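You operate a simulated robot arm through the tools that you are given. There is no shell and no other tool.

The job below is to be done with a simulated two-armed robot. You get a single attempt, and the scene is never put back.

Task
Check the lot 7 disc under the lit lens and tag it.
Fine: disc on the white rest, lens over it, light on; green PASS tag if sound, yellow HOLD tag if cracked, on the small white mat; light off, lens aside.

The check looks at the end state, three seconds after you hand in, the way a careful person would. Anything else that was tipped, shoved, dropped, spilled or broken makes it a failure.

Robot
Two 7-joint arms with two-finger parallel grippers on one trunk that stands fixed in place. Base frame: the origin is at the foot of the trunk, x ahead of it, y to its left, z up. Lengths are in m, angles in degrees, forces in N, time in s.
The left shoulder is at [0.08, 0.131, 0.947], the right one opposite. With the tool pointing down near the work surface each hand reaches from about 0.4 to 0.86 m from the base axis, measured 20 degrees to its own side. Payload 1.57 kg a hand.
Tool frame (each hand has its own): the origin (TCP) lies between the finger pads and is the grasp point; the fingertips stand 0.03 m ahead of it; z points along the fingers, y is the line along which they close. The gripper opens to 0.11 m. The fingers are 0.024 m wide and 0.012 m thick; the gripper's body (0.048 by 0.112 m) begins 0.078 m behind the TCP.
Orientation is that of the tool frame in the base frame, as [roll, pitch, yaw] about the fixed x, y, z axes, in that order (R = Rz(yaw) Ry(pitch) Rx(roll)). With the fingers straight down and closing along the base's y, the tool's x points along the base's -x, its y along +y and its z along -z.

Tools
- The arms move only by the tool drive_tool. It takes "left_steps", "right_steps" or both (then of equal length, played together; a hand with none holds still); each is a list of rows, each a list of 7 numbers: the shift along the base's x, y, z in m, then the turn, a rotation vector about the base's x, y, z in rad, then the opening, from 0 (shut) to 1 (fully open). In form: [[x, y, z, ax, ay, az, grip], ...]. A call has 1 to 20 rows; each row is the pose to reach, as a shift and turn from the pose commanded when the call began. Rows are played at 5 a second. More than 0.05 m and 8.6 degrees between two rows, or a gripper value outside its range, and nothing of the call is played. Where a pose cannot be reached the arm comes as near as it can. A force on the tool above 40 N (or 10 N above the force at the start of the call, whichever is more), or a blocked arm, ends the call early, and 0.2 s more pass. Each finger travels about 0.108 m/s and halts on what it meets, pressing with about 27 N; the grip force reading is that of the motor and also rises with nothing between the fingers. The clock runs only during rows and for 0.2 s after the last one: add rows that repeat a pose to give the fingers time. It gives the time, the measured TCP pose, the force on the tool (base axes), the opening and the grip force at its end, in the units of the frame above (readings bear some noise), with the torque about the TCP (base axes, N m) and any sound that the robot's microphone picked up, and new pictures: "show" is both (left out), scene, wrist or none (wrist: the cameras of the hands that moved).
- Cameras (640 x 400 px; columns grow to the right, rows downward): "scene" is now at [-0.0482, -0.0011, 1.4334]; the picture's right is [0.02, -1.00, 0.00], its down [-0.44, -0.01, -0.90] and it looks along [0.90, 0.02, -0.44] (base axes); focal length 308 px, centre (320, 200). "left" rides on the left gripper at [0.07, -0.016, -0.141] in its tool frame; the picture's right is [0.23, 0.97, 0.00], its down [-0.85, 0.20, -0.48] and it looks along [-0.47, 0.11, 0.88] (tool axes); focal length 222 px, centre (320, 200). "right" rides on the right gripper at [0.07, 0.016, -0.141] in its tool frame; the picture's right is [-0.23, 0.97, 0.00], its down [-0.86, -0.20, -0.48] and it looks along [-0.47, -0.11, 0.88] (tool axes); focal length 222 px, centre (320, 200). There is no depth. A picture from a camera that has moved, and an enlarged one, comes with that camera's place and axes in the base frame and with its lens.
- head_to(pan, tilt): turns the head with the scene camera to pan (to the left, within 109 degrees either way) and tilt (down, from -29 to 69), counted from straight ahead of the robot. It gives what a move gives, and a new picture of the scene camera.
- enlarge(camera, box): a new picture of the part [left, top, right, bottom] of that camera's present view, enlarged. It takes no simulated time.
- sign_off(): hands the job in; it is judged then, once.

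Places have to be worked out from the pictures, the camera data and where the tool is seen. Open the grippers and draw the arms clear of the work before you hand the job in, unless the task says otherwise.

The tools are called as name(argument=value, ...) on one line, values as JSON. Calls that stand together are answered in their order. drive_tool: Moves the arms, as the interface text tells. Its arguments: {"type":"object","properties":{"left_steps":{"type":"array","items":{"type":"array","items":{"type":"number"}}},"right_steps":{"type":"array","items":{"type":"array","items":{"type":"number"}}},"show":{"type":"string","enum":["both","scene","wrist","none"]}},"required":[]} The other tools are called the same way: head_to (pan, tilt) turns the head that bears the scene camera; enlarge (camera, box) takes an enlarged picture of a part of a camera's view; sign_off () hands the job in.

At the start:

```text
t: 0.0
left_position: [0.4413, 0.3262, 1.2208]
left_orientation: [180.0, 0.0, -180.0]
left_wrist_force: [0.2, 0.1, -0.8]
left_wrist_torque: [0.0, 0.0, 0.02]
left_opening: 0.1103
left_finger_force: 0.0
right_position: [0.4905, -0.1428, 1.168]
right_orientation: [-180.0, 0.0, 180.0]
right_wrist_force: [-0.1, 0.1, 0.7]
right_wrist_torque: [0.01, -0.03, 0.01]
right_opening: 0.1098
right_finger_force: 0.0
head pan, tilt: [1.1, 25.8]
```

scene: 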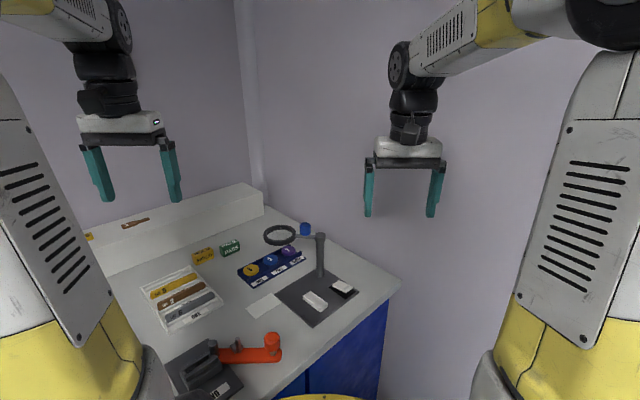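
right: 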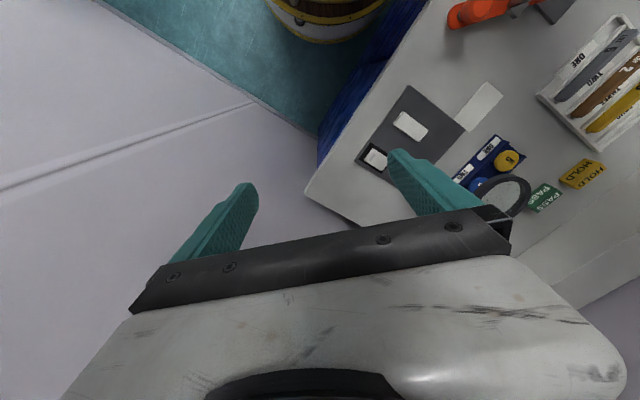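
left: 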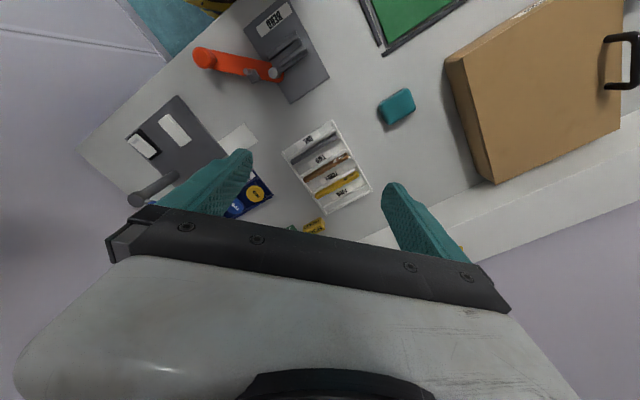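

I start by looking closer at the bench before moving: the lens stand, the disc rack, the tags and the mat seem to be in the middle of the scene picture.

enlarge(camera="scene", box=[220, 200, 380, 300])

enlarge(camera="scene", box=[220, 260, 380, 360])

enlarge(camera="scene", box=[80, 200, 280, 325])

enlarge(camera="right", box=[320, 60, 560, 210])

enlarge(camera="left", box=[80, 60, 400, 260])

```text
4.00 times, centred on (300, 250) of scene
camera zoom: at [-0.0482, -0.0011, 1.4334], right [0.02, -1.0, 0.0], down [-0.44, -0.01, -0.9], along [0.9, 0.02, -0.44], focal length 1233 px, centre (400, 0)
```

zoom: 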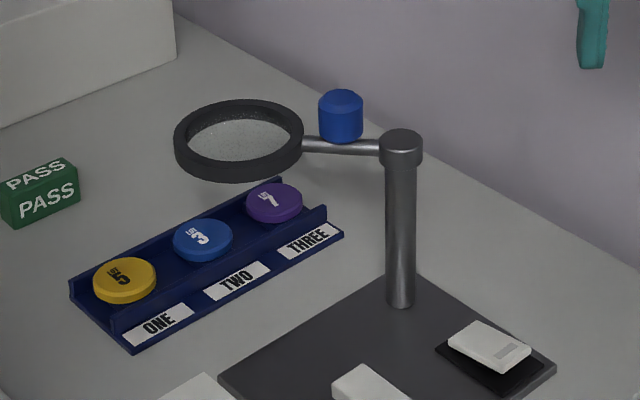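

```text
4.00 times, centred on (300, 310) of scene
camera zoom: at [-0.0482, -0.0011, 1.4334], right [0.02, -1.0, 0.0], down [-0.44, -0.01, -0.9], along [0.9, 0.02, -0.44], focal length 1233 px, centre (400, -240)
```

zoom: 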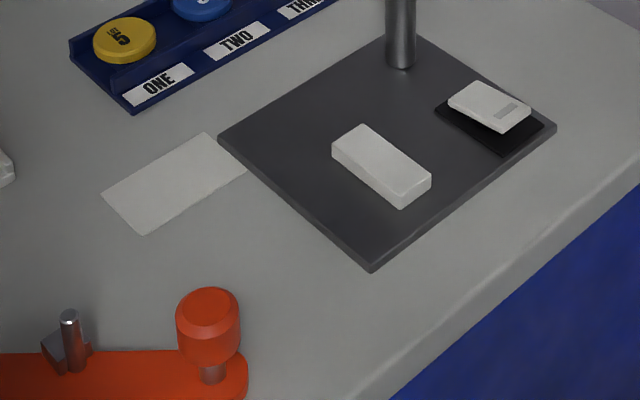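

```text
3.20 times, centred on (180, 262) of scene
camera zoom: at [-0.0482, -0.0011, 1.4334], right [0.02, -1.0, 0.0], down [-0.44, -0.01, -0.9], along [0.9, 0.02, -0.44], focal length 986 px, centre (768, 0)
```

zoom: 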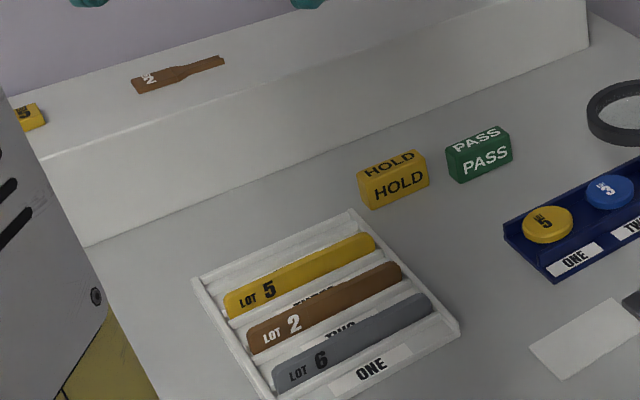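

```text
2.67 times, centred on (440, 135) of right
camera zoom: at [0.4227, -0.1257, 1.309], right [0.23, 0.97, 0.0], down [0.86, -0.2, 0.48], along [0.47, -0.11, -0.88], focal length 592 px, centre (0, 373)
```

zoom: 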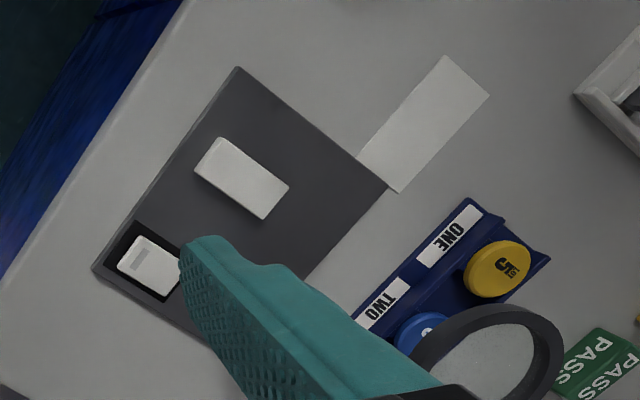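

```text
2.00 times, centred on (240, 160) of left
camera zoom: at [0.3708, 0.3104, 1.3624], right [-0.23, 0.97, 0.0], down [0.85, 0.2, 0.48], along [0.47, 0.11, -0.88], focal length 444 px, centre (480, 280)
```

zoom: 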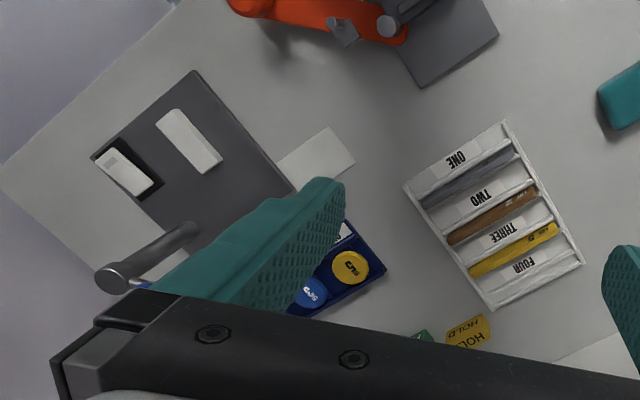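

The enlarged pictures are sharp: lot 7 is the purple disc at slot THREE, the lens currently hangs over the rack side, and the rocker switch is at the right corner of the stand base. I zoom further on the switch, the rack, the lens and the rest before planning.

enlarge(camera="scene", box=[325, 275, 365, 300])

enlarge(camera="scene", box=[232, 240, 312, 290])

enlarge(camera="scene", box=[258, 215, 338, 265])

enlarge(camera="scene", box=[240, 280, 336, 340])

enlarge(camera="scene", box=[184, 230, 248, 270])

enlarge(camera="right", box=[350, 130, 430, 180])

enlarge(camera="left", box=[110, 90, 270, 190])

```text
16.00 times, centred on (345, 288) of scene
camera zoom: at [-0.0482, -0.0011, 1.4334], right [0.02, -1.0, 0.0], down [-0.44, -0.01, -0.9], along [0.9, 0.02, -0.44], focal length 4932 px, centre (-80, -1200)
```

zoom: 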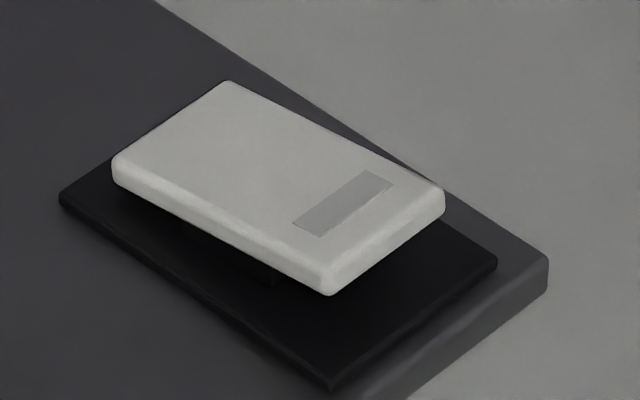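

```text
8.00 times, centred on (272, 265) of scene
camera zoom: at [-0.0482, -0.0011, 1.4334], right [0.02, -1.0, 0.0], down [-0.44, -0.01, -0.9], along [0.9, 0.02, -0.44], focal length 2466 px, centre (704, -320)
```

zoom: 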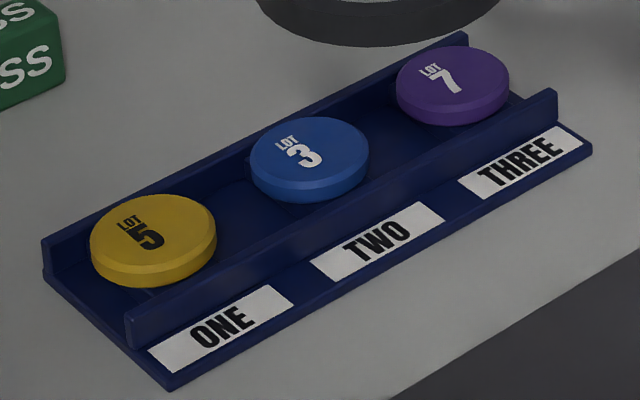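

```text
8.00 times, centred on (298, 240) of scene
camera zoom: at [-0.0482, -0.0011, 1.4334], right [0.02, -1.0, 0.0], down [-0.44, -0.01, -0.9], along [0.9, 0.02, -0.44], focal length 2466 px, centre (496, -120)
```

zoom: 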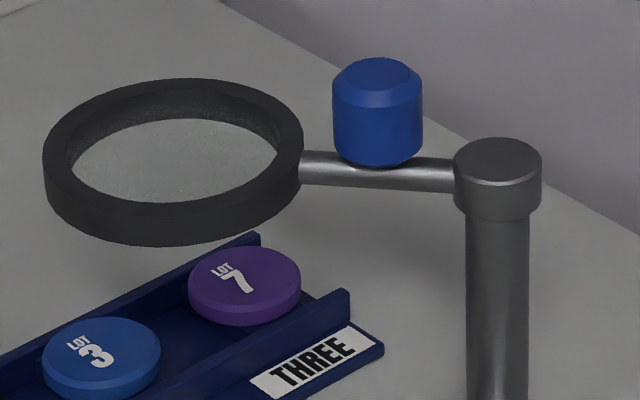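

```text
6.67 times, centred on (288, 310) of scene
camera zoom: at [-0.0482, -0.0011, 1.4334], right [0.02, -1.0, 0.0], down [-0.44, -0.01, -0.9], along [0.9, 0.02, -0.44], focal length 2055 px, centre (533, -533)
```

zoom: 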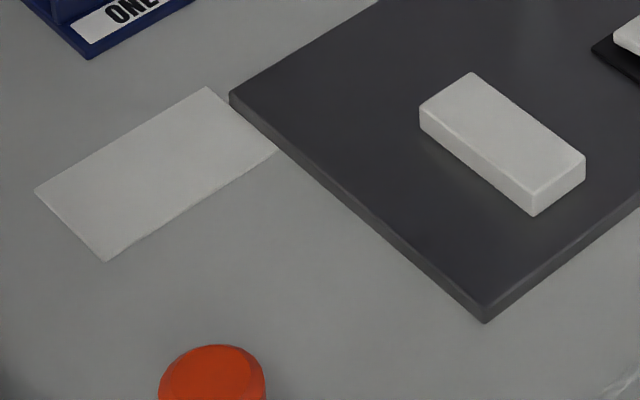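

```text
10.00 times, centred on (216, 250) of scene
camera zoom: at [-0.0482, -0.0011, 1.4334], right [0.02, -1.0, 0.0], down [-0.44, -0.01, -0.9], along [0.9, 0.02, -0.44], focal length 3083 px, centre (1360, -300)
```

zoom: 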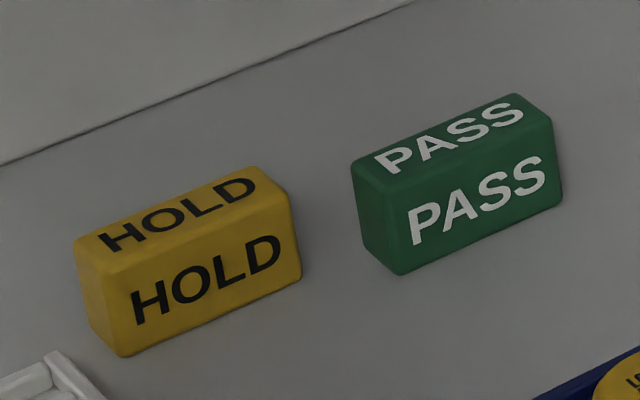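

```text
8.00 times, centred on (390, 155) of right
camera zoom: at [0.4227, -0.1257, 1.309], right [0.23, 0.97, 0.0], down [0.86, -0.2, 0.48], along [0.47, -0.11, -0.88], focal length 1777 px, centre (-240, 560)
```

zoom: 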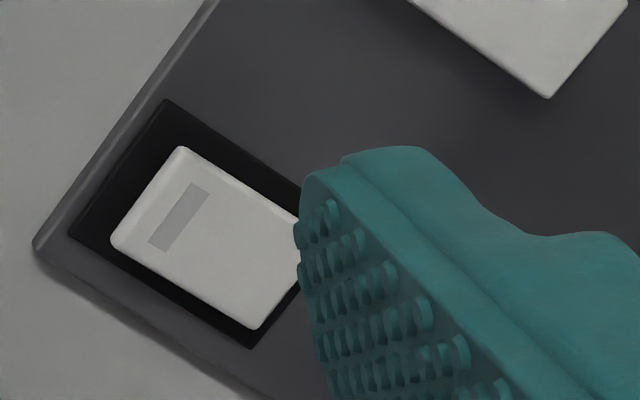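

```text
4.00 times, centred on (190, 140) of left
camera zoom: at [0.3708, 0.3104, 1.3624], right [-0.23, 0.97, 0.0], down [0.85, 0.2, 0.48], along [0.47, 0.11, -0.88], focal length 888 px, centre (840, 440)
```

zoom: 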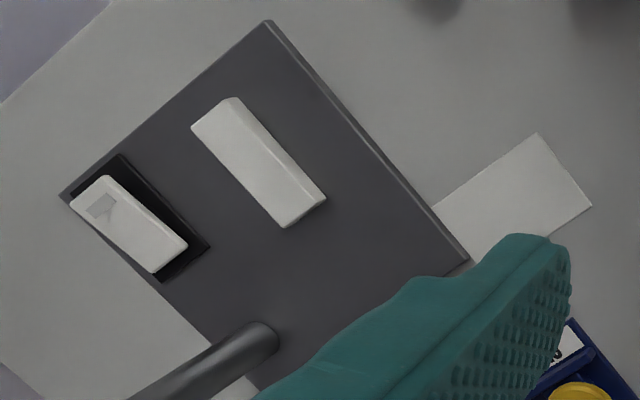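

The table top works out at z≈0.85, with everything turned about 45°. The post is at about (0.651, 0.012), the blue lens knob at about (0.656, 0.052, 0.99–1.02), disc 7 at (0.75, 0.113) and the rest at (0.542, 0.022). The lens ring would get in the way of picking disc 7, so I first bring the right hand high above the knob, turned to straddle the lens arm.

drive_tool(right_steps=[[0.0138, 0.0163, 0, 0, 0, -0.138, 0.8], [0.0275, 0.0325, 0, 0, 0, -0.276, 0.6], [0.0413, 0.0488, 0, 0, 0, -0.4145, 0.5], [0.055, 0.065, 0, 0, 0, -0.5527, 0.45], [0.0688, 0.0813, 0, 0, 0, -0.691, 0.45], [0.0825, 0.0975, 0, 0, 0, -0.829, 0.45], [0.0963, 0.1138, 0, 0, 0, -0.967, 0.45], [0.11, 0.13, 0, 0, 0, -1.105, 0.45], [0.1238, 0.1463, 0, 0, 0, -1.2435, 0.45], [0.1375, 0.1625, 0, 0, 0, -1.3817, 0.45], [0.1513, 0.1788, 0, 0, 0, -1.52, 0.45], [0.165, 0.195, 0, 0, 0, -1.658, 0.45], [0.165, 0.195, -0.04, 0, 0, -1.658, 0.45], [0.165, 0.195, -0.06, 0, 0, -1.658, 0.45]])

```text
t: 3.0
left_position: [0.4411, 0.3277, 1.2221]
left_orientation: [-179.9, 0.1, -179.9]
left_wrist_force: [0.7, 0.6, 1.2]
left_wrist_torque: [0.02, -0.04, 0.02]
left_opening: 0.11
left_finger_force: 0.1
right_position: [0.6562, 0.052, 1.1058]
right_orientation: [-180.0, 0.1, 85.1]
right_wrist_force: [0.7, 0.5, 0.1]
right_wrist_torque: [0.02, -0.01, -0.01]
right_opening: 0.0495
right_finger_force: 0.0
head pan, tilt: [1.1, 25.8]
camera right: at [0.6799, 0.1212, 1.2485], right [0.95, -0.31, 0.0], down [-0.27, -0.83, 0.48], along [-0.15, -0.45, -0.88], focal length 222 px, centre (320, 200)
```

scene: 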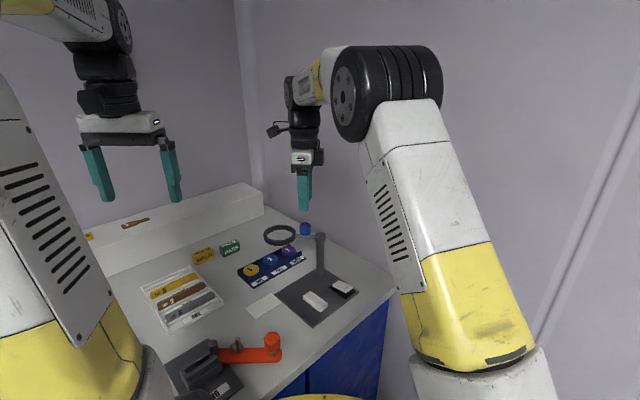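
right: 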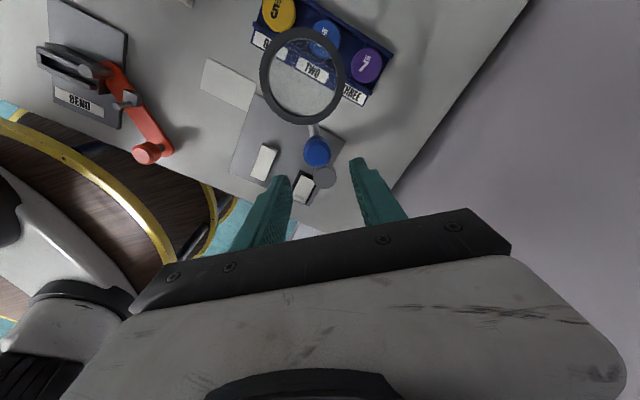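

The view from the right hand shows the knob, lens and post nearly in line with the fingers. I zoom in on the right camera to refine the knob, post and disc places.

enlarge(camera="right", box=[240, 90, 400, 190])

enlarge(camera="right", box=[240, 0, 400, 100])

enlarge(camera="right", box=[200, 110, 360, 210])

enlarge(camera="scene", box=[270, 180, 350, 230])

```text
4.00 times, centred on (320, 140) of right
camera zoom: at [0.6799, 0.1212, 1.2485], right [0.95, -0.31, 0.0], down [-0.27, -0.83, 0.48], along [-0.15, -0.45, -0.88], focal length 888 px, centre (320, 440)
```

zoom: 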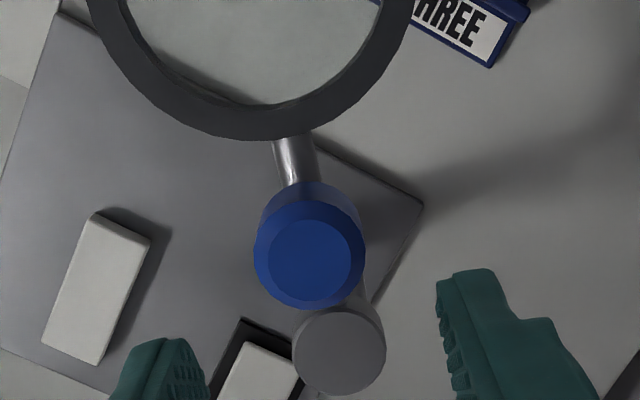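

```text
4.00 times, centred on (320, 50) of right
camera zoom: at [0.6799, 0.1212, 1.2485], right [0.95, -0.31, 0.0], down [-0.27, -0.83, 0.48], along [-0.15, -0.45, -0.88], focal length 888 px, centre (320, 800)
```

zoom: 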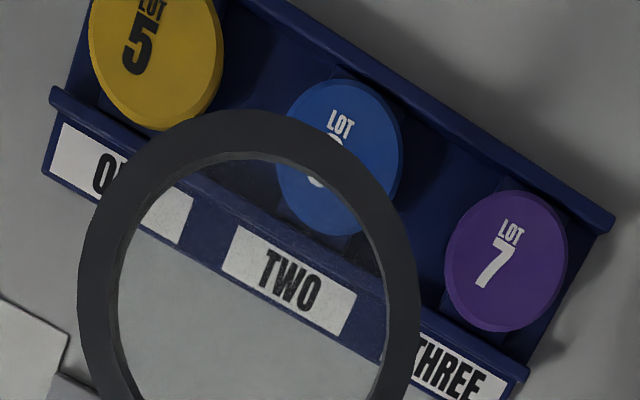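

```text
4.00 times, centred on (280, 160) of right
camera zoom: at [0.6799, 0.1212, 1.2485], right [0.95, -0.31, 0.0], down [-0.27, -0.83, 0.48], along [-0.15, -0.45, -0.88], focal length 888 px, centre (480, 360)
```

zoom: 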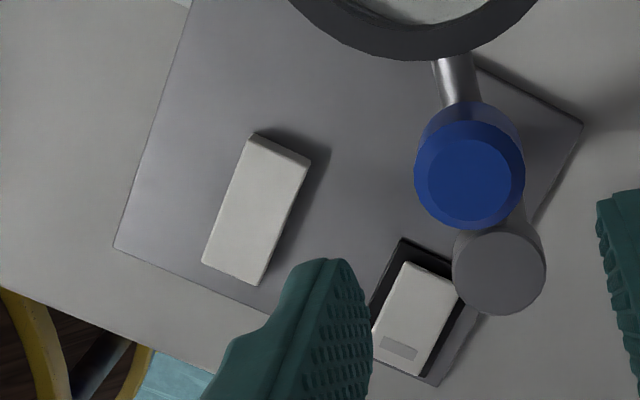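

```text
8.00 times, centred on (310, 205) of scene
camera zoom: at [-0.0482, -0.001, 1.4334], right [0.02, -1.0, 0.0], down [-0.44, -0.01, -0.9], along [0.9, 0.02, -0.44], focal length 2466 px, centre (400, 160)
```

zoom: 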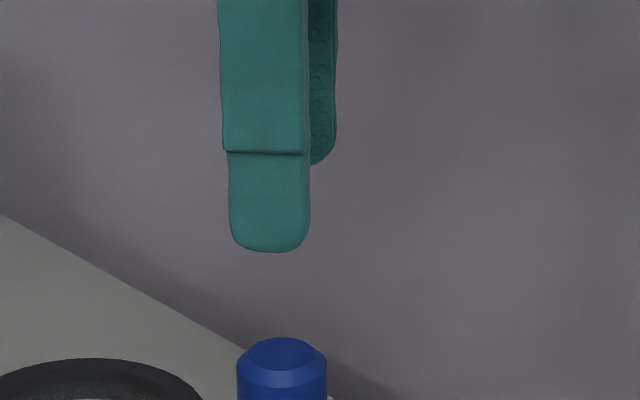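

The knob is at about (0.655, 0.054), top near z≈1.02, right between the fingers (opening 0.05). I lower the hand straight down so the fingertips stop just above the lens arm, then narrow the opening to 0.036 as a loose cage.

drive_tool(right_steps=[[0, 0.001, -0.03, 0, 0, 0, 0.45], [-0.0005, 0.0015, -0.055, 0, 0, 0, 0.45], [-0.0005, 0.0015, -0.07, 0, 0, 0, 0.45], [-0.0005, 0.0015, -0.08, 0, 0, 0, 0.45], [-0.0005, 0.0015, -0.08, 0, 0, 0, 0.38], [-0.0005, 0.0015, -0.08, 0, 0, 0, 0.34], [-0.0005, 0.0015, -0.08, 0, 0, 0, 0.34]])

```text
t: 4.6
left_position: [0.4422, 0.3258, 1.2211]
left_orientation: [-180.0, 0.1, 180.0]
left_wrist_force: [-0.3, -0.8, -0.4]
left_wrist_torque: [-0.02, -0.04, 0.03]
left_opening: 0.1101
left_finger_force: 0.1
right_position: [0.6562, 0.0535, 1.0268]
right_orientation: [-180.0, 0.0, 85.0]
right_wrist_force: [0.2, -0.6, 0.7]
right_wrist_torque: [0.01, -0.02, -0.01]
right_opening: 0.0373
right_finger_force: 0.0
head pan, tilt: [1.1, 25.8]
camera right: at [0.6789, 0.1233, 1.1686], right [0.95, -0.31, 0.0], down [-0.27, -0.83, 0.48], along [-0.15, -0.45, -0.88], focal length 222 px, centre (320, 200)
```

scene: 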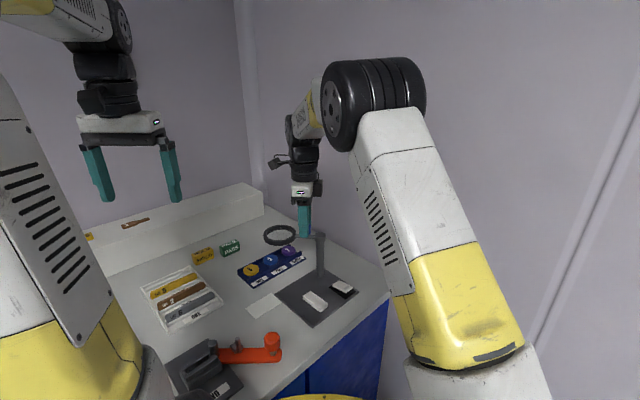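
right: 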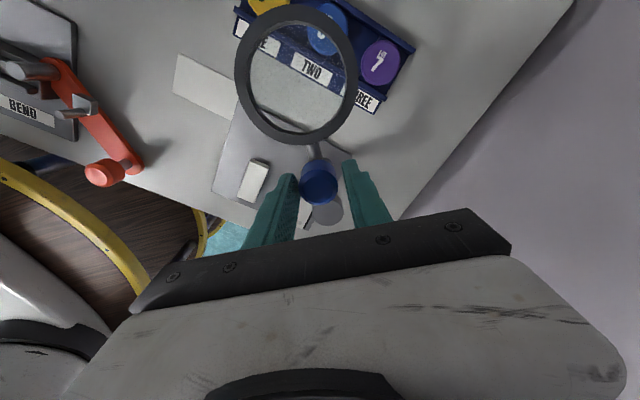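

The knob sits between the fingers with no force. I swing it about the post by some 35° (counter-clockwise seen from above), turning the hand with it, to clear the lens from above the disc rack.

drive_tool(right_steps=[[-0.0048, 0.0001, 0, 0, 0, 0.1222, 0.34], [-0.0096, -0.0003, 0, 0, 0, 0.2443, 0.34], [-0.0143, -0.0014, 0, 0, 0, 0.3665, 0.34], [-0.0189, -0.003, 0, 0, 0, 0.4887, 0.34], [-0.0232, -0.0051, 0, 0, 0, 0.6109, 0.34], [-0.0232, -0.0051, 0, 0, 0, 0.6109, 0.34]])

```text
t: 6.0
left_position: [0.4423, 0.3257, 1.2204]
left_orientation: [-179.9, -0.1, 180.0]
left_wrist_force: [0.6, 0.4, 0.8]
left_wrist_torque: [0.02, 0.02, 0.02]
left_opening: 0.11
left_finger_force: 0.0
right_position: [0.6325, 0.049, 1.026]
right_orientation: [-180.0, 0.1, 120.0]
right_wrist_force: [0.8, 1.5, 0.1]
right_wrist_torque: [0.02, 0.0, -0.02]
right_opening: 0.0386
right_finger_force: 1.0
head pan, tilt: [1.1, 25.8]
camera right: at [0.6125, 0.1178, 1.1688], right [0.96, 0.29, 0.0], down [0.26, -0.84, 0.48], along [0.14, -0.46, -0.88], focal length 222 px, centre (320, 200)
```

scene: 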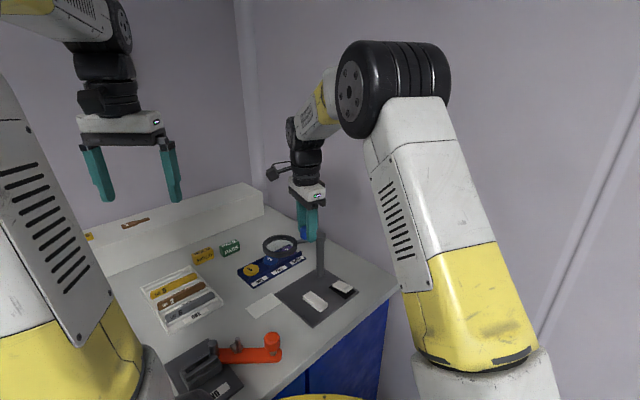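
right: 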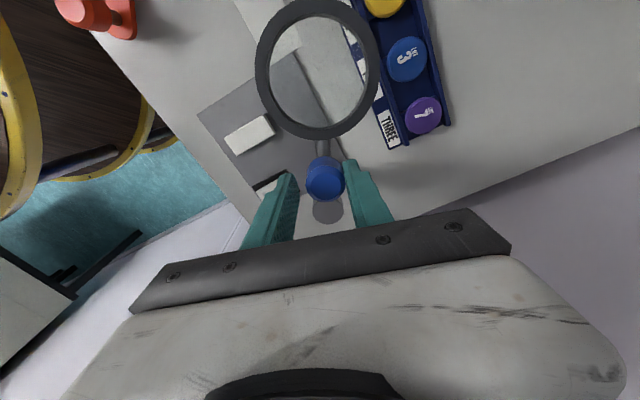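

The lens followed the cage smoothly and is now well clear of disc 7. I take close looks from this camera to refine the disc 7 place before withdrawing the right hand.

enlarge(camera="right", box=[340, 50, 500, 150])

enlarge(camera="scene", box=[260, 235, 324, 275])

enlarge(camera="right", box=[190, 60, 350, 160])

```text
4.00 times, centred on (420, 100) of right
camera zoom: at [0.6125, 0.1178, 1.1688], right [0.96, 0.29, 0.0], down [0.26, -0.84, 0.48], along [0.14, -0.46, -0.88], focal length 888 px, centre (-80, 600)
```

zoom: 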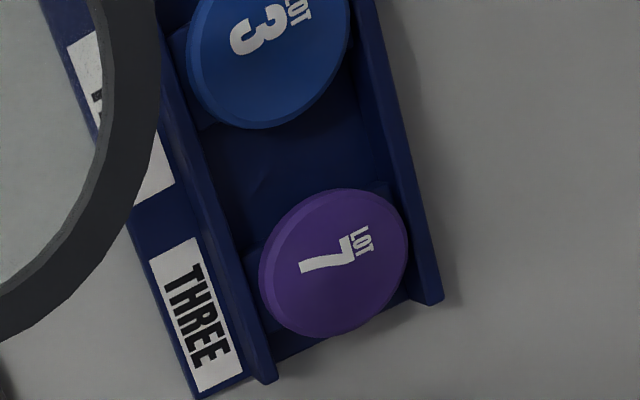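

```text
10.00 times, centred on (292, 255) of scene
camera zoom: at [-0.0481, -0.001, 1.4334], right [0.02, -1.0, 0.0], down [-0.44, -0.01, -0.9], along [0.9, 0.02, -0.44], focal length 3083 px, centre (600, -350)
```

zoom: 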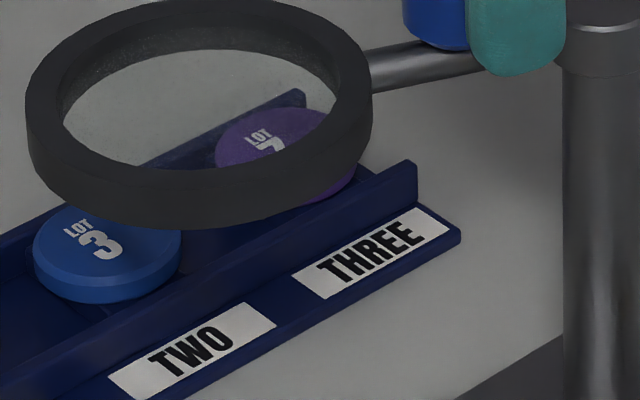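

```text
4.00 times, centred on (270, 110) of right
camera zoom: at [0.6125, 0.1178, 1.1688], right [0.96, 0.29, 0.0], down [0.26, -0.84, 0.48], along [0.14, -0.46, -0.88], focal length 888 px, centre (520, 560)
```

zoom: 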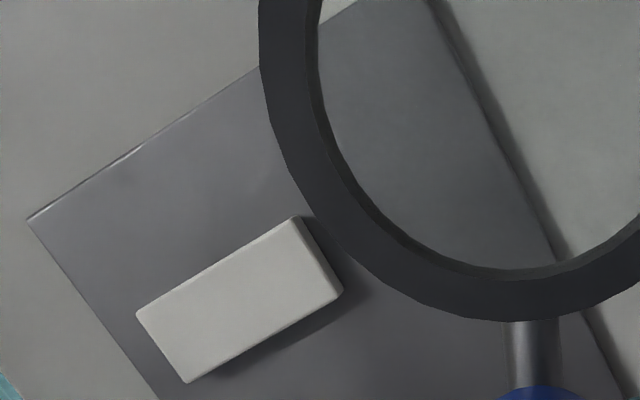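

Disc 7 comes out at about (0.750, 0.115), top near z≈0.87, lying on a crossbar in the trough with free room on both sides along the rack. I lift the right hand off the knob and park it to the right, while the left hand goes over disc 7, turned 45° to close along the rack.

drive_tool(right_steps=[[0, 0, 0, 0, 0, 0, 0.5], [0, 0, 0.04, 0, 0, 0, 0.5], [0, 0, 0.09, 0, 0, 0, 0.5], [-0.02, -0.04, 0.1, 0, 0, 0, 0.5], [-0.04, -0.08, 0.11, 0, 0, 0, 0.5], [-0.06, -0.12, 0.12, 0, 0, 0, 0.5], [-0.08, -0.16, 0.12, 0, 0, 0, 0.5], [-0.1, -0.2, 0.12, 0, 0, 0, 0.5], [-0.12, -0.24, 0.12, 0, 0, 0, 0.5], [-0.13, -0.27, 0.12, 0, 0, 0, 0.5], [-0.13, -0.29, 0.12, 0, 0, 0, 0.5], [-0.13, -0.3, 0.12, 0, 0, 0, 0.5], [-0.13, -0.3, 0.12, 0, 0, 0, 0.5], [-0.13, -0.3, 0.12, 0, 0, 0, 0.5]], left_steps=[[0, 0, 0, 0, 0, 0, 1], [0, 0, 0, 0, 0, 0, 1], [0, 0, 0, 0, 0, 0, 0.9], [0.031, -0.021, -0.01, 0, 0, 0.0785, 0.8], [0.062, -0.042, -0.02, 0, 0, 0.157, 0.7], [0.0926, -0.0632, -0.03, 0, 0, 0.2356, 0.6], [0.1235, -0.0843, -0.04, 0, 0, 0.314, 0.53], [0.1544, -0.1054, -0.06, 0, 0, 0.3927, 0.53], [0.185, -0.1264, -0.08, 0, 0, 0.471, 0.53], [0.216, -0.1475, -0.1, 0, 0, 0.55, 0.53], [0.247, -0.1686, -0.12, 0, 0, 0.628, 0.53], [0.278, -0.1896, -0.14, 0, 0, 0.7069, 0.53], [0.3087, -0.2107, -0.16, 0, 0, 0.7854, 0.53], [0.3087, -0.2107, -0.17, 0, 0, 0.7854, 0.53]])

```text
t: 9.0
left_position: [0.7503, 0.1154, 1.0492]
left_orientation: [-180.0, 0.1, -134.9]
left_wrist_force: [-0.3, 0.1, -0.3]
left_wrist_torque: [-0.01, -0.01, 0.01]
left_opening: 0.0584
left_finger_force: 0.2
right_position: [0.5023, -0.2532, 1.1477]
right_orientation: [180.0, 0.1, 120.0]
right_wrist_force: [0.2, 0.1, 0.5]
right_wrist_torque: [-0.02, 0.03, 0.0]
right_opening: 0.0549
right_finger_force: 0.1
head pan, tilt: [1.1, 25.8]
camera right: at [0.4825, -0.1828, 1.288], right [0.96, 0.29, 0.0], down [0.26, -0.84, 0.48], along [0.14, -0.46, -0.88], focal length 222 px, centre (320, 200)
camera left: at [0.7118, 0.0551, 1.191], right [-0.85, 0.53, 0.0], down [0.46, 0.75, 0.48], along [0.25, 0.41, -0.88], focal length 222 px, centre (320, 200)
```

scene: 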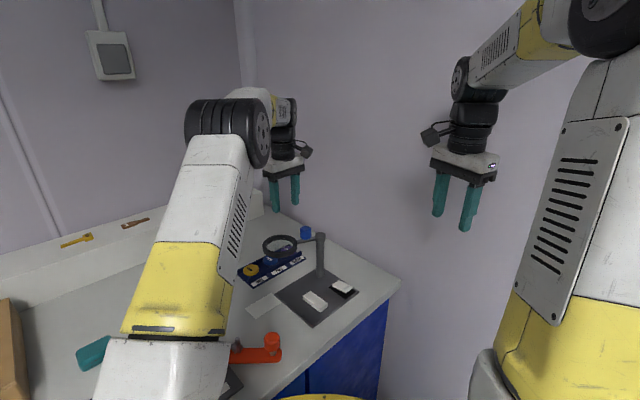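
right: 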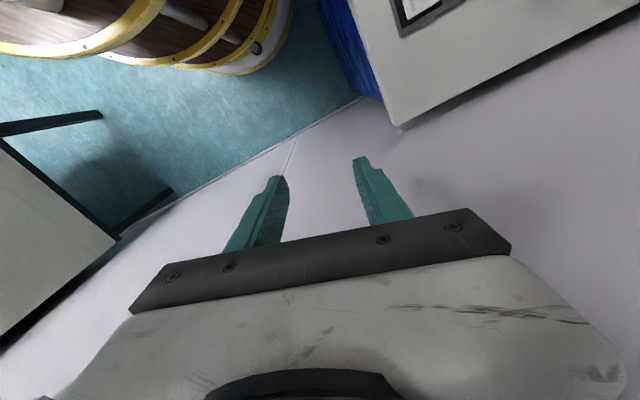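
left: 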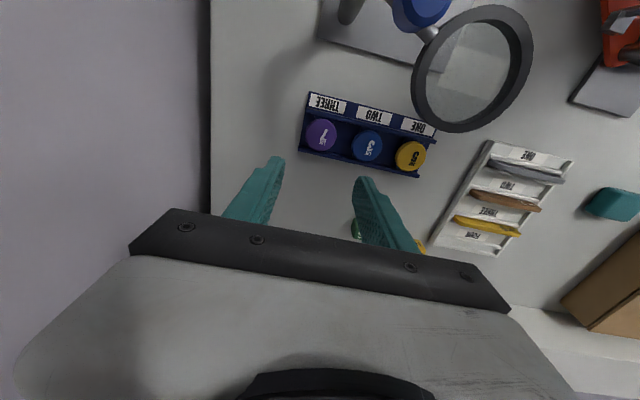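

The left hand hovers over the rack at the intended spot. I zoom into its camera to check where disc 7 lies under the fingers.

enlarge(camera="left", box=[272, 80, 432, 180])

enlarge(camera="scene", box=[232, 160, 344, 230])

enlarge(camera="scene", box=[232, 220, 344, 290])

```text
4.00 times, centred on (352, 130) of left
camera zoom: at [0.7118, 0.0551, 1.191], right [-0.85, 0.53, 0.0], down [0.46, 0.75, 0.48], along [0.25, 0.41, -0.88], focal length 888 px, centre (192, 480)
```

zoom: 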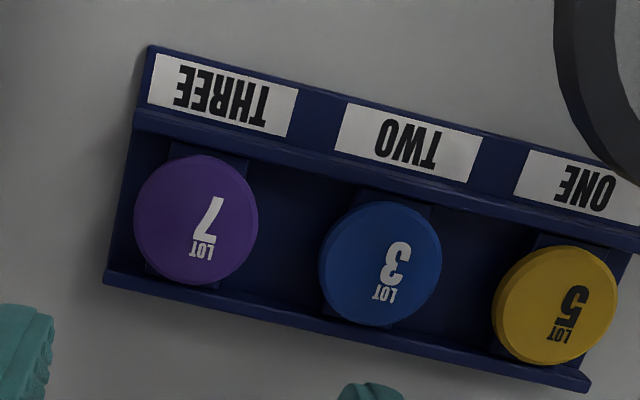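

```text
5.71 times, centred on (288, 195) of scene
camera zoom: at [-0.0481, -0.0012, 1.4334], right [0.02, -1.0, 0.0], down [-0.44, -0.01, -0.9], along [0.9, 0.02, -0.44], focal length 1762 px, centre (503, 229)
```

zoom: 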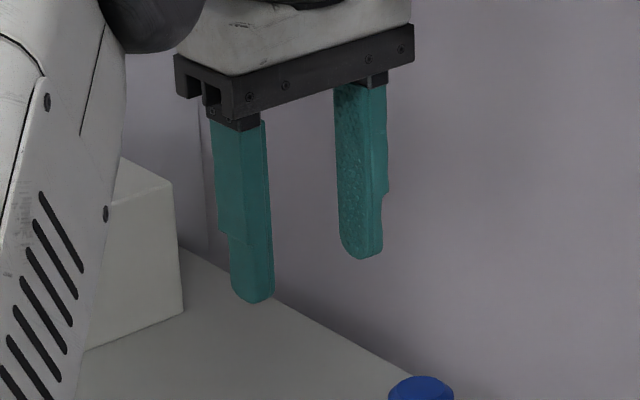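

```text
5.71 times, centred on (288, 255) of scene
camera zoom: at [-0.0481, -0.0012, 1.4334], right [0.02, -1.0, 0.0], down [-0.44, -0.01, -0.9], along [0.9, 0.02, -0.44], focal length 1762 px, centre (503, -114)
```

zoom: 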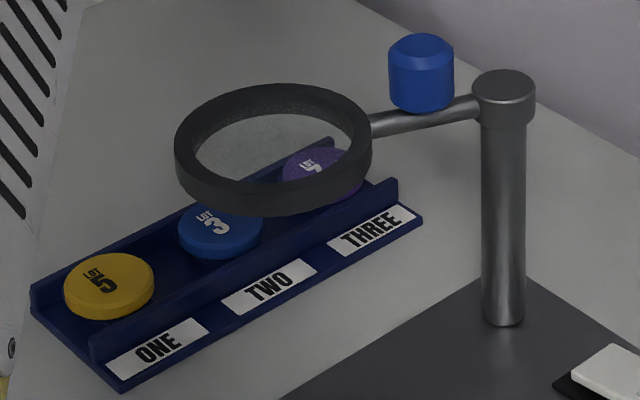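

The disc centre reads (0.749, 0.1155) with its top at z≈0.872, within about 2 mm across three cameras. The finger opening of 0.058 leaves about 5 mm each side, so I descend slowly to a fingertip height of about 0.858.

drive_tool(left_steps=[[-0.0013, 0, -0.04, 0, 0, 0, 0.53], [-0.0013, 0, -0.08, 0, 0, 0, 0.53], [-0.0013, 0, -0.11, 0, 0, 0, 0.53], [-0.0013, 0, -0.13, 0, 0, 0, 0.53], [-0.0013, 0, -0.14, 0, 0, 0, 0.53], [-0.0013, 0, -0.14, 0, 0, 0, 0.53]])

```text
t: 10.4
left_position: [0.7485, 0.1153, 0.9112]
left_orientation: [-179.9, 0.1, -135.1]
left_wrist_force: [-0.5, 0.0, -0.2]
left_wrist_torque: [0.03, -0.01, 0.0]
left_opening: 0.0582
left_finger_force: 0.1
right_position: [0.503, -0.2519, 1.1458]
right_orientation: [180.0, -0.1, 120.0]
right_wrist_force: [-0.2, -0.1, -0.4]
right_wrist_torque: [0.01, -0.01, 0.02]
right_opening: 0.055
right_finger_force: 0.1
head pan, tilt: [1.1, 25.8]
camera left: at [0.7096, 0.0547, 1.0527], right [-0.85, 0.53, 0.0], down [0.46, 0.75, 0.48], along [0.25, 0.41, -0.88], focal length 222 px, centre (320, 200)
```

scene: 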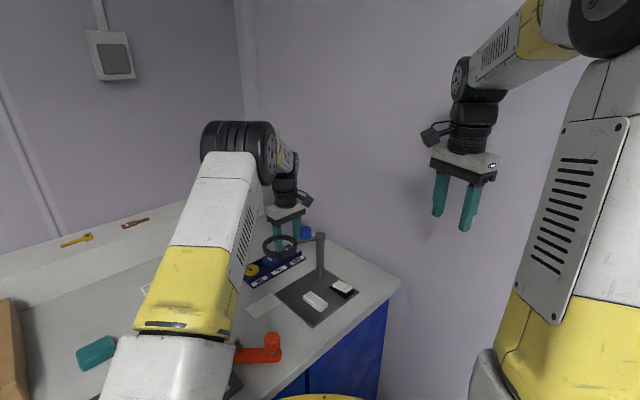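
left: 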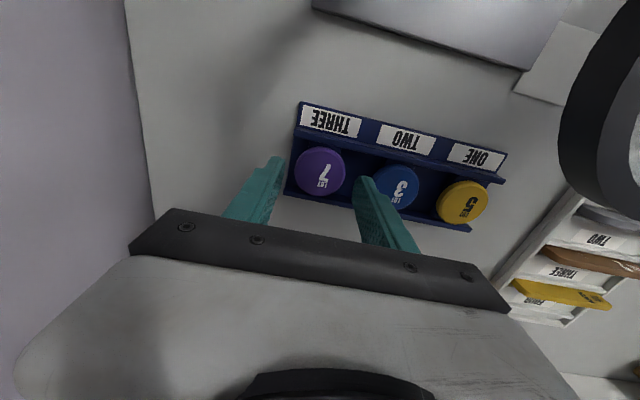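

Still no contact. I zoom on the left camera to see the fingers relative to discs 7 and 3 before the last centimetres.

enlarge(camera="left", box=[240, 125, 432, 245])

enlarge(camera="scene", box=[248, 215, 328, 265])

```text
3.33 times, centred on (336, 185) of left
camera zoom: at [0.7096, 0.0547, 1.0527], right [-0.85, 0.53, 0.0], down [0.46, 0.75, 0.48], along [0.25, 0.41, -0.88], focal length 740 px, centre (267, 250)
```

zoom: 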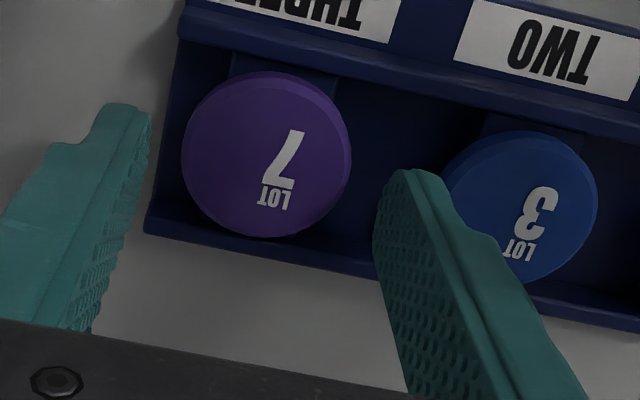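

```text
8.00 times, centred on (288, 240) of scene
camera zoom: at [-0.0481, -0.0011, 1.4334], right [0.02, -1.0, 0.0], down [-0.44, -0.01, -0.9], along [0.9, 0.02, -0.44], focal length 2466 px, centre (576, -120)
```

zoom: 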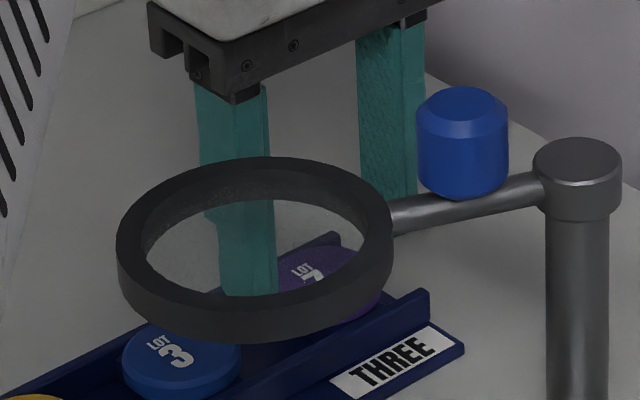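

Disc 7 is centred between the fingers to about 1 mm, and the inner finger has roughly 4–5 mm to disc 3. I go down the last 23 mm and then close on the disc.

drive_tool(left_steps=[[-0.0009, -0.0009, -0.008, 0, 0, 0, 0.53], [-0.0009, -0.0009, -0.015, 0, 0, 0, 0.53], [-0.0009, -0.0009, -0.022, 0, 0, 0, 0.53], [-0.0009, -0.0009, -0.022, 0, 0, 0, 0.53]])

```text
t: 11.4
left_position: [0.7469, 0.1144, 0.8891]
left_orientation: [180.0, 0.0, -135.0]
left_wrist_force: [0.0, 0.7, -1.0]
left_wrist_torque: [0.03, 0.02, 0.02]
left_opening: 0.0583
left_finger_force: 0.0
right_position: [0.5016, -0.2513, 1.1452]
right_orientation: [-179.9, 0.0, 120.0]
right_wrist_force: [0.4, -0.5, 1.0]
right_wrist_torque: [0.01, 0.01, -0.01]
right_opening: 0.0549
right_finger_force: 0.1
head pan, tilt: [1.1, 25.8]
camera left: at [0.7083, 0.0539, 1.0304], right [-0.85, 0.53, 0.0], down [0.46, 0.75, 0.48], along [0.25, 0.41, -0.88], focal length 222 px, centre (320, 200)
```

scene: 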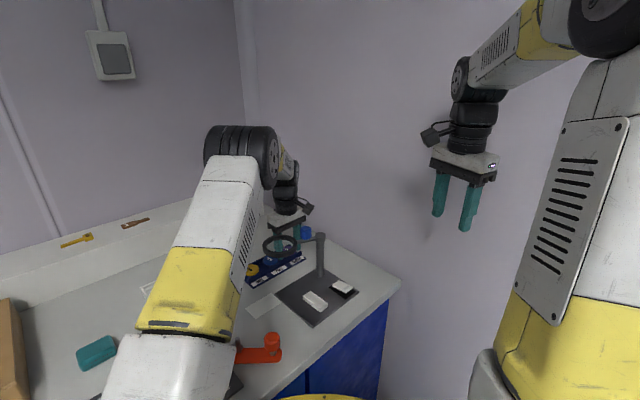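
left: 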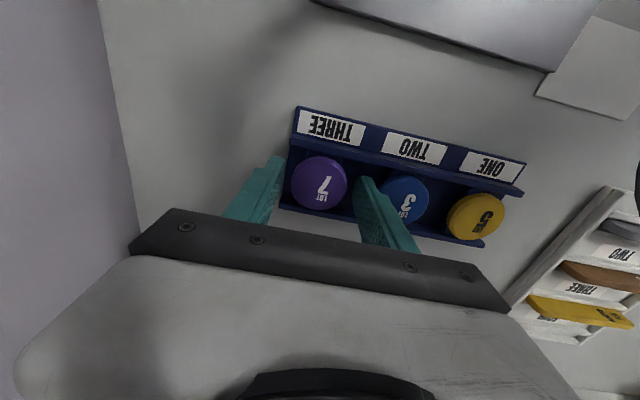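

No contact force at TCP z=0.889. A last look before closing.

enlarge(camera="left", box=[240, 125, 432, 245])

enlarge(camera="scene", box=[256, 225, 320, 265])

```text
3.33 times, centred on (336, 185) of left
camera zoom: at [0.7083, 0.0539, 1.0304], right [-0.85, 0.53, 0.0], down [0.46, 0.75, 0.48], along [0.25, 0.41, -0.88], focal length 740 px, centre (267, 250)
```

zoom: 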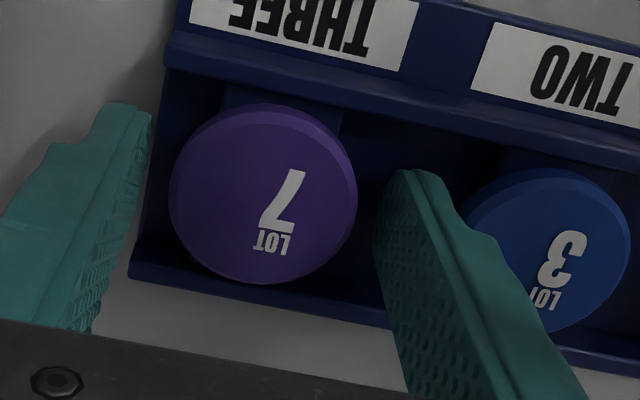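

```text
10.00 times, centred on (288, 245) of scene
camera zoom: at [-0.0481, -0.0012, 1.4334], right [0.02, -1.0, 0.0], down [-0.44, -0.01, -0.9], along [0.9, 0.02, -0.44], focal length 3083 px, centre (640, -250)
```

zoom: 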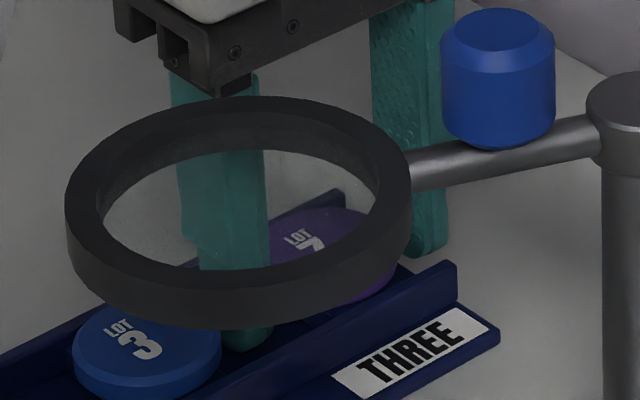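

The disc is centred in both directions and the fingers stand on either side in the trough. I close on it and lift slightly.

drive_tool(left_steps=[[0, 0, 0, 0, 0, 0, 0.46], [0, 0, 0, 0, 0, 0, 0.4], [0, 0, 0, 0, 0, 0, 0.3], [0, 0, 0, 0, 0, 0, 0.3]])

```text
t: 12.4
left_position: [0.7467, 0.1143, 0.8878]
left_orientation: [180.0, 0.0, -135.0]
left_wrist_force: [-0.4, 0.5, -0.7]
left_wrist_torque: [-0.01, 0.01, 0.03]
left_opening: 0.0422
left_finger_force: 27.1
right_position: [0.5032, -0.2528, 1.1457]
right_orientation: [180.0, 0.0, 120.0]
right_wrist_force: [-0.5, 0.0, -0.7]
right_wrist_torque: [-0.01, 0.01, 0.0]
right_opening: 0.0548
right_finger_force: 0.1
head pan, tilt: [1.1, 25.8]
camera left: at [0.7084, 0.0539, 1.0306], right [-0.85, 0.53, 0.0], down [0.46, 0.75, 0.48], along [0.25, 0.41, -0.88], focal length 222 px, centre (320, 200)
```

scene: 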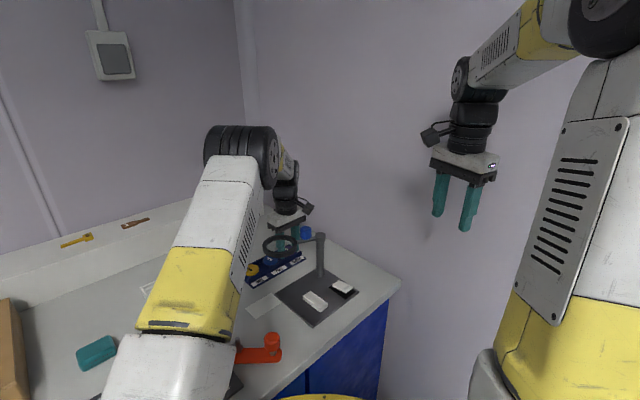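
left: 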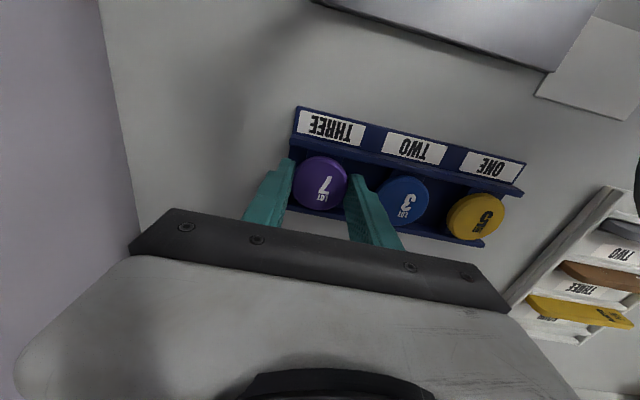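

Gripped: the opening halted at 0.042 with 27 N. I lift straight up to about z=1.10.

drive_tool(left_steps=[[0, 0, 0.01, 0, 0, 0, 0.3], [0, 0, 0.03, 0, 0, 0, 0.3], [0, 0, 0.06, 0, 0, 0, 0.3], [0, 0, 0.1, 0, 0, 0, 0.3], [0, 0, 0.14, 0, 0, 0, 0.3], [0, 0, 0.18, 0, 0, 0, 0.3], [0, 0, 0.21, 0, 0, 0, 0.3], [0, 0, 0.21, 0, 0, 0, 0.3]])

```text
t: 14.2
left_position: [0.7482, 0.1148, 1.0994]
left_orientation: [-180.0, 0.0, -135.0]
left_wrist_force: [0.2, 0.0, -0.2]
left_wrist_torque: [-0.02, 0.01, -0.01]
left_opening: 0.0418
left_finger_force: 27.0
right_position: [0.5023, -0.2529, 1.1473]
right_orientation: [-179.9, -0.1, 120.0]
right_wrist_force: [-0.8, -0.1, 0.3]
right_wrist_torque: [-0.02, -0.03, 0.01]
right_opening: 0.0552
right_finger_force: 0.1
head pan, tilt: [1.1, 25.8]
camera left: at [0.7099, 0.0544, 1.2414], right [-0.85, 0.53, 0.0], down [0.46, 0.75, 0.48], along [0.25, 0.41, -0.88], focal length 222 px, centre (320, 200)
```

scene: 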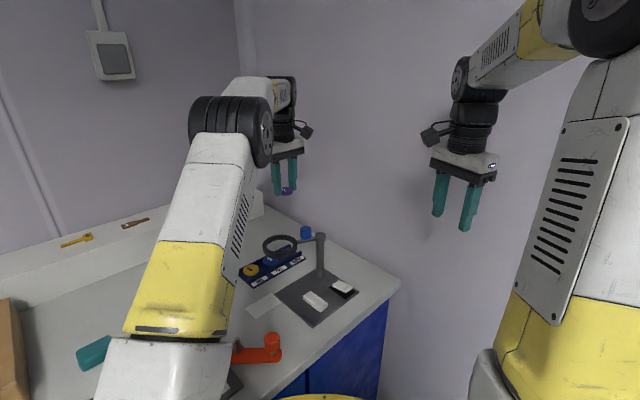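
left: 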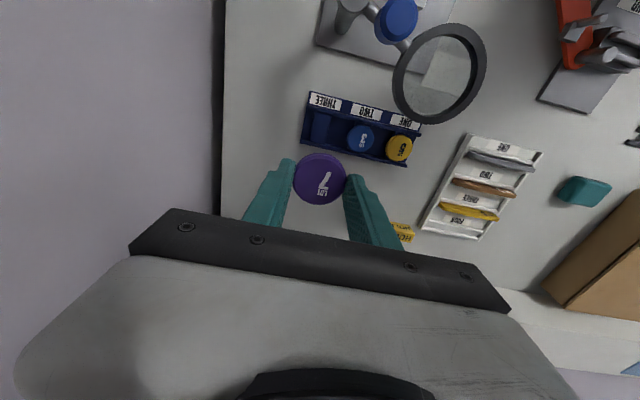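

Disc 7 is held between the fingers and the rack's other discs are undisturbed. I carry it high over the knob and post to above the rest at (0.5425, 0.026).

drive_tool(left_steps=[[-0.0257, -0.0111, 0, 0, 0, 0, 0.3], [-0.0514, -0.0222, 0, 0, 0, 0, 0.3], [-0.0771, -0.0333, 0, 0, 0, 0, 0.3], [-0.1028, -0.0444, 0, 0, 0, 0, 0.3], [-0.1284, -0.0555, 0, 0, 0, 0, 0.3], [-0.1541, -0.0666, 0, 0, 0, 0, 0.3], [-0.1798, -0.0777, 0, 0, 0, 0, 0.3], [-0.2053, -0.0887, 0, 0, 0, 0, 0.3], [-0.2053, -0.0887, -0.03, 0, 0, 0, 0.3], [-0.2053, -0.0887, -0.06, 0, 0, 0, 0.3], [-0.2053, -0.0887, -0.09, 0, 0, 0, 0.3], [-0.2053, -0.0887, -0.1, 0, 0, 0, 0.3]])

```text
t: 16.8
left_position: [0.5415, 0.0238, 0.9972]
left_orientation: [180.0, 0.0, -134.8]
left_wrist_force: [-0.5, 0.8, 0.5]
left_wrist_torque: [0.03, 0.01, 0.0]
left_opening: 0.0416
left_finger_force: 27.2
right_position: [0.5025, -0.2514, 1.1456]
right_orientation: [-179.9, 0.0, 120.0]
right_wrist_force: [-0.4, 0.6, -0.2]
right_wrist_torque: [-0.03, -0.03, -0.01]
right_opening: 0.055
right_finger_force: 0.1
head pan, tilt: [1.1, 25.8]
camera left: at [0.503, -0.0358, 1.1396], right [-0.85, 0.53, 0.0], down [0.46, 0.75, 0.48], along [0.25, 0.41, -0.88], focal length 222 px, centre (320, 200)
```

scene: 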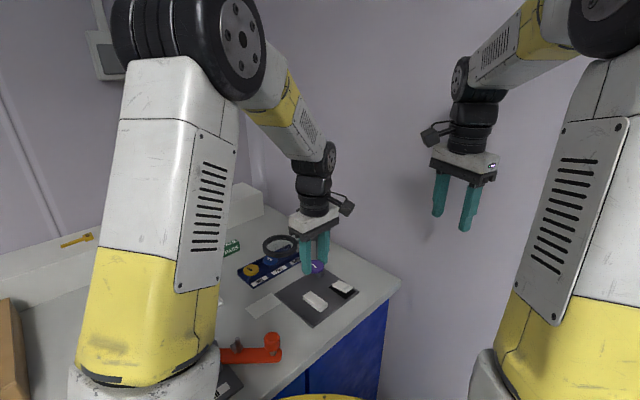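
left: 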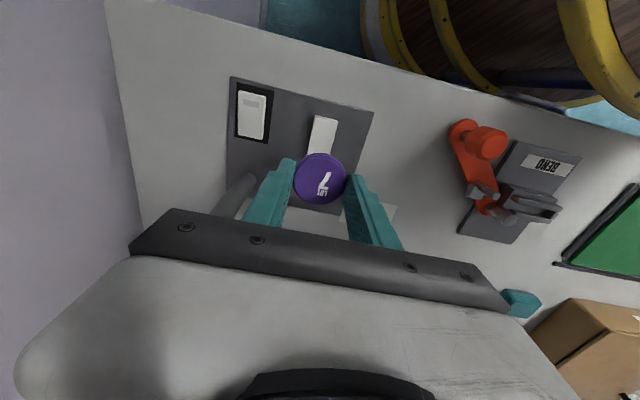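

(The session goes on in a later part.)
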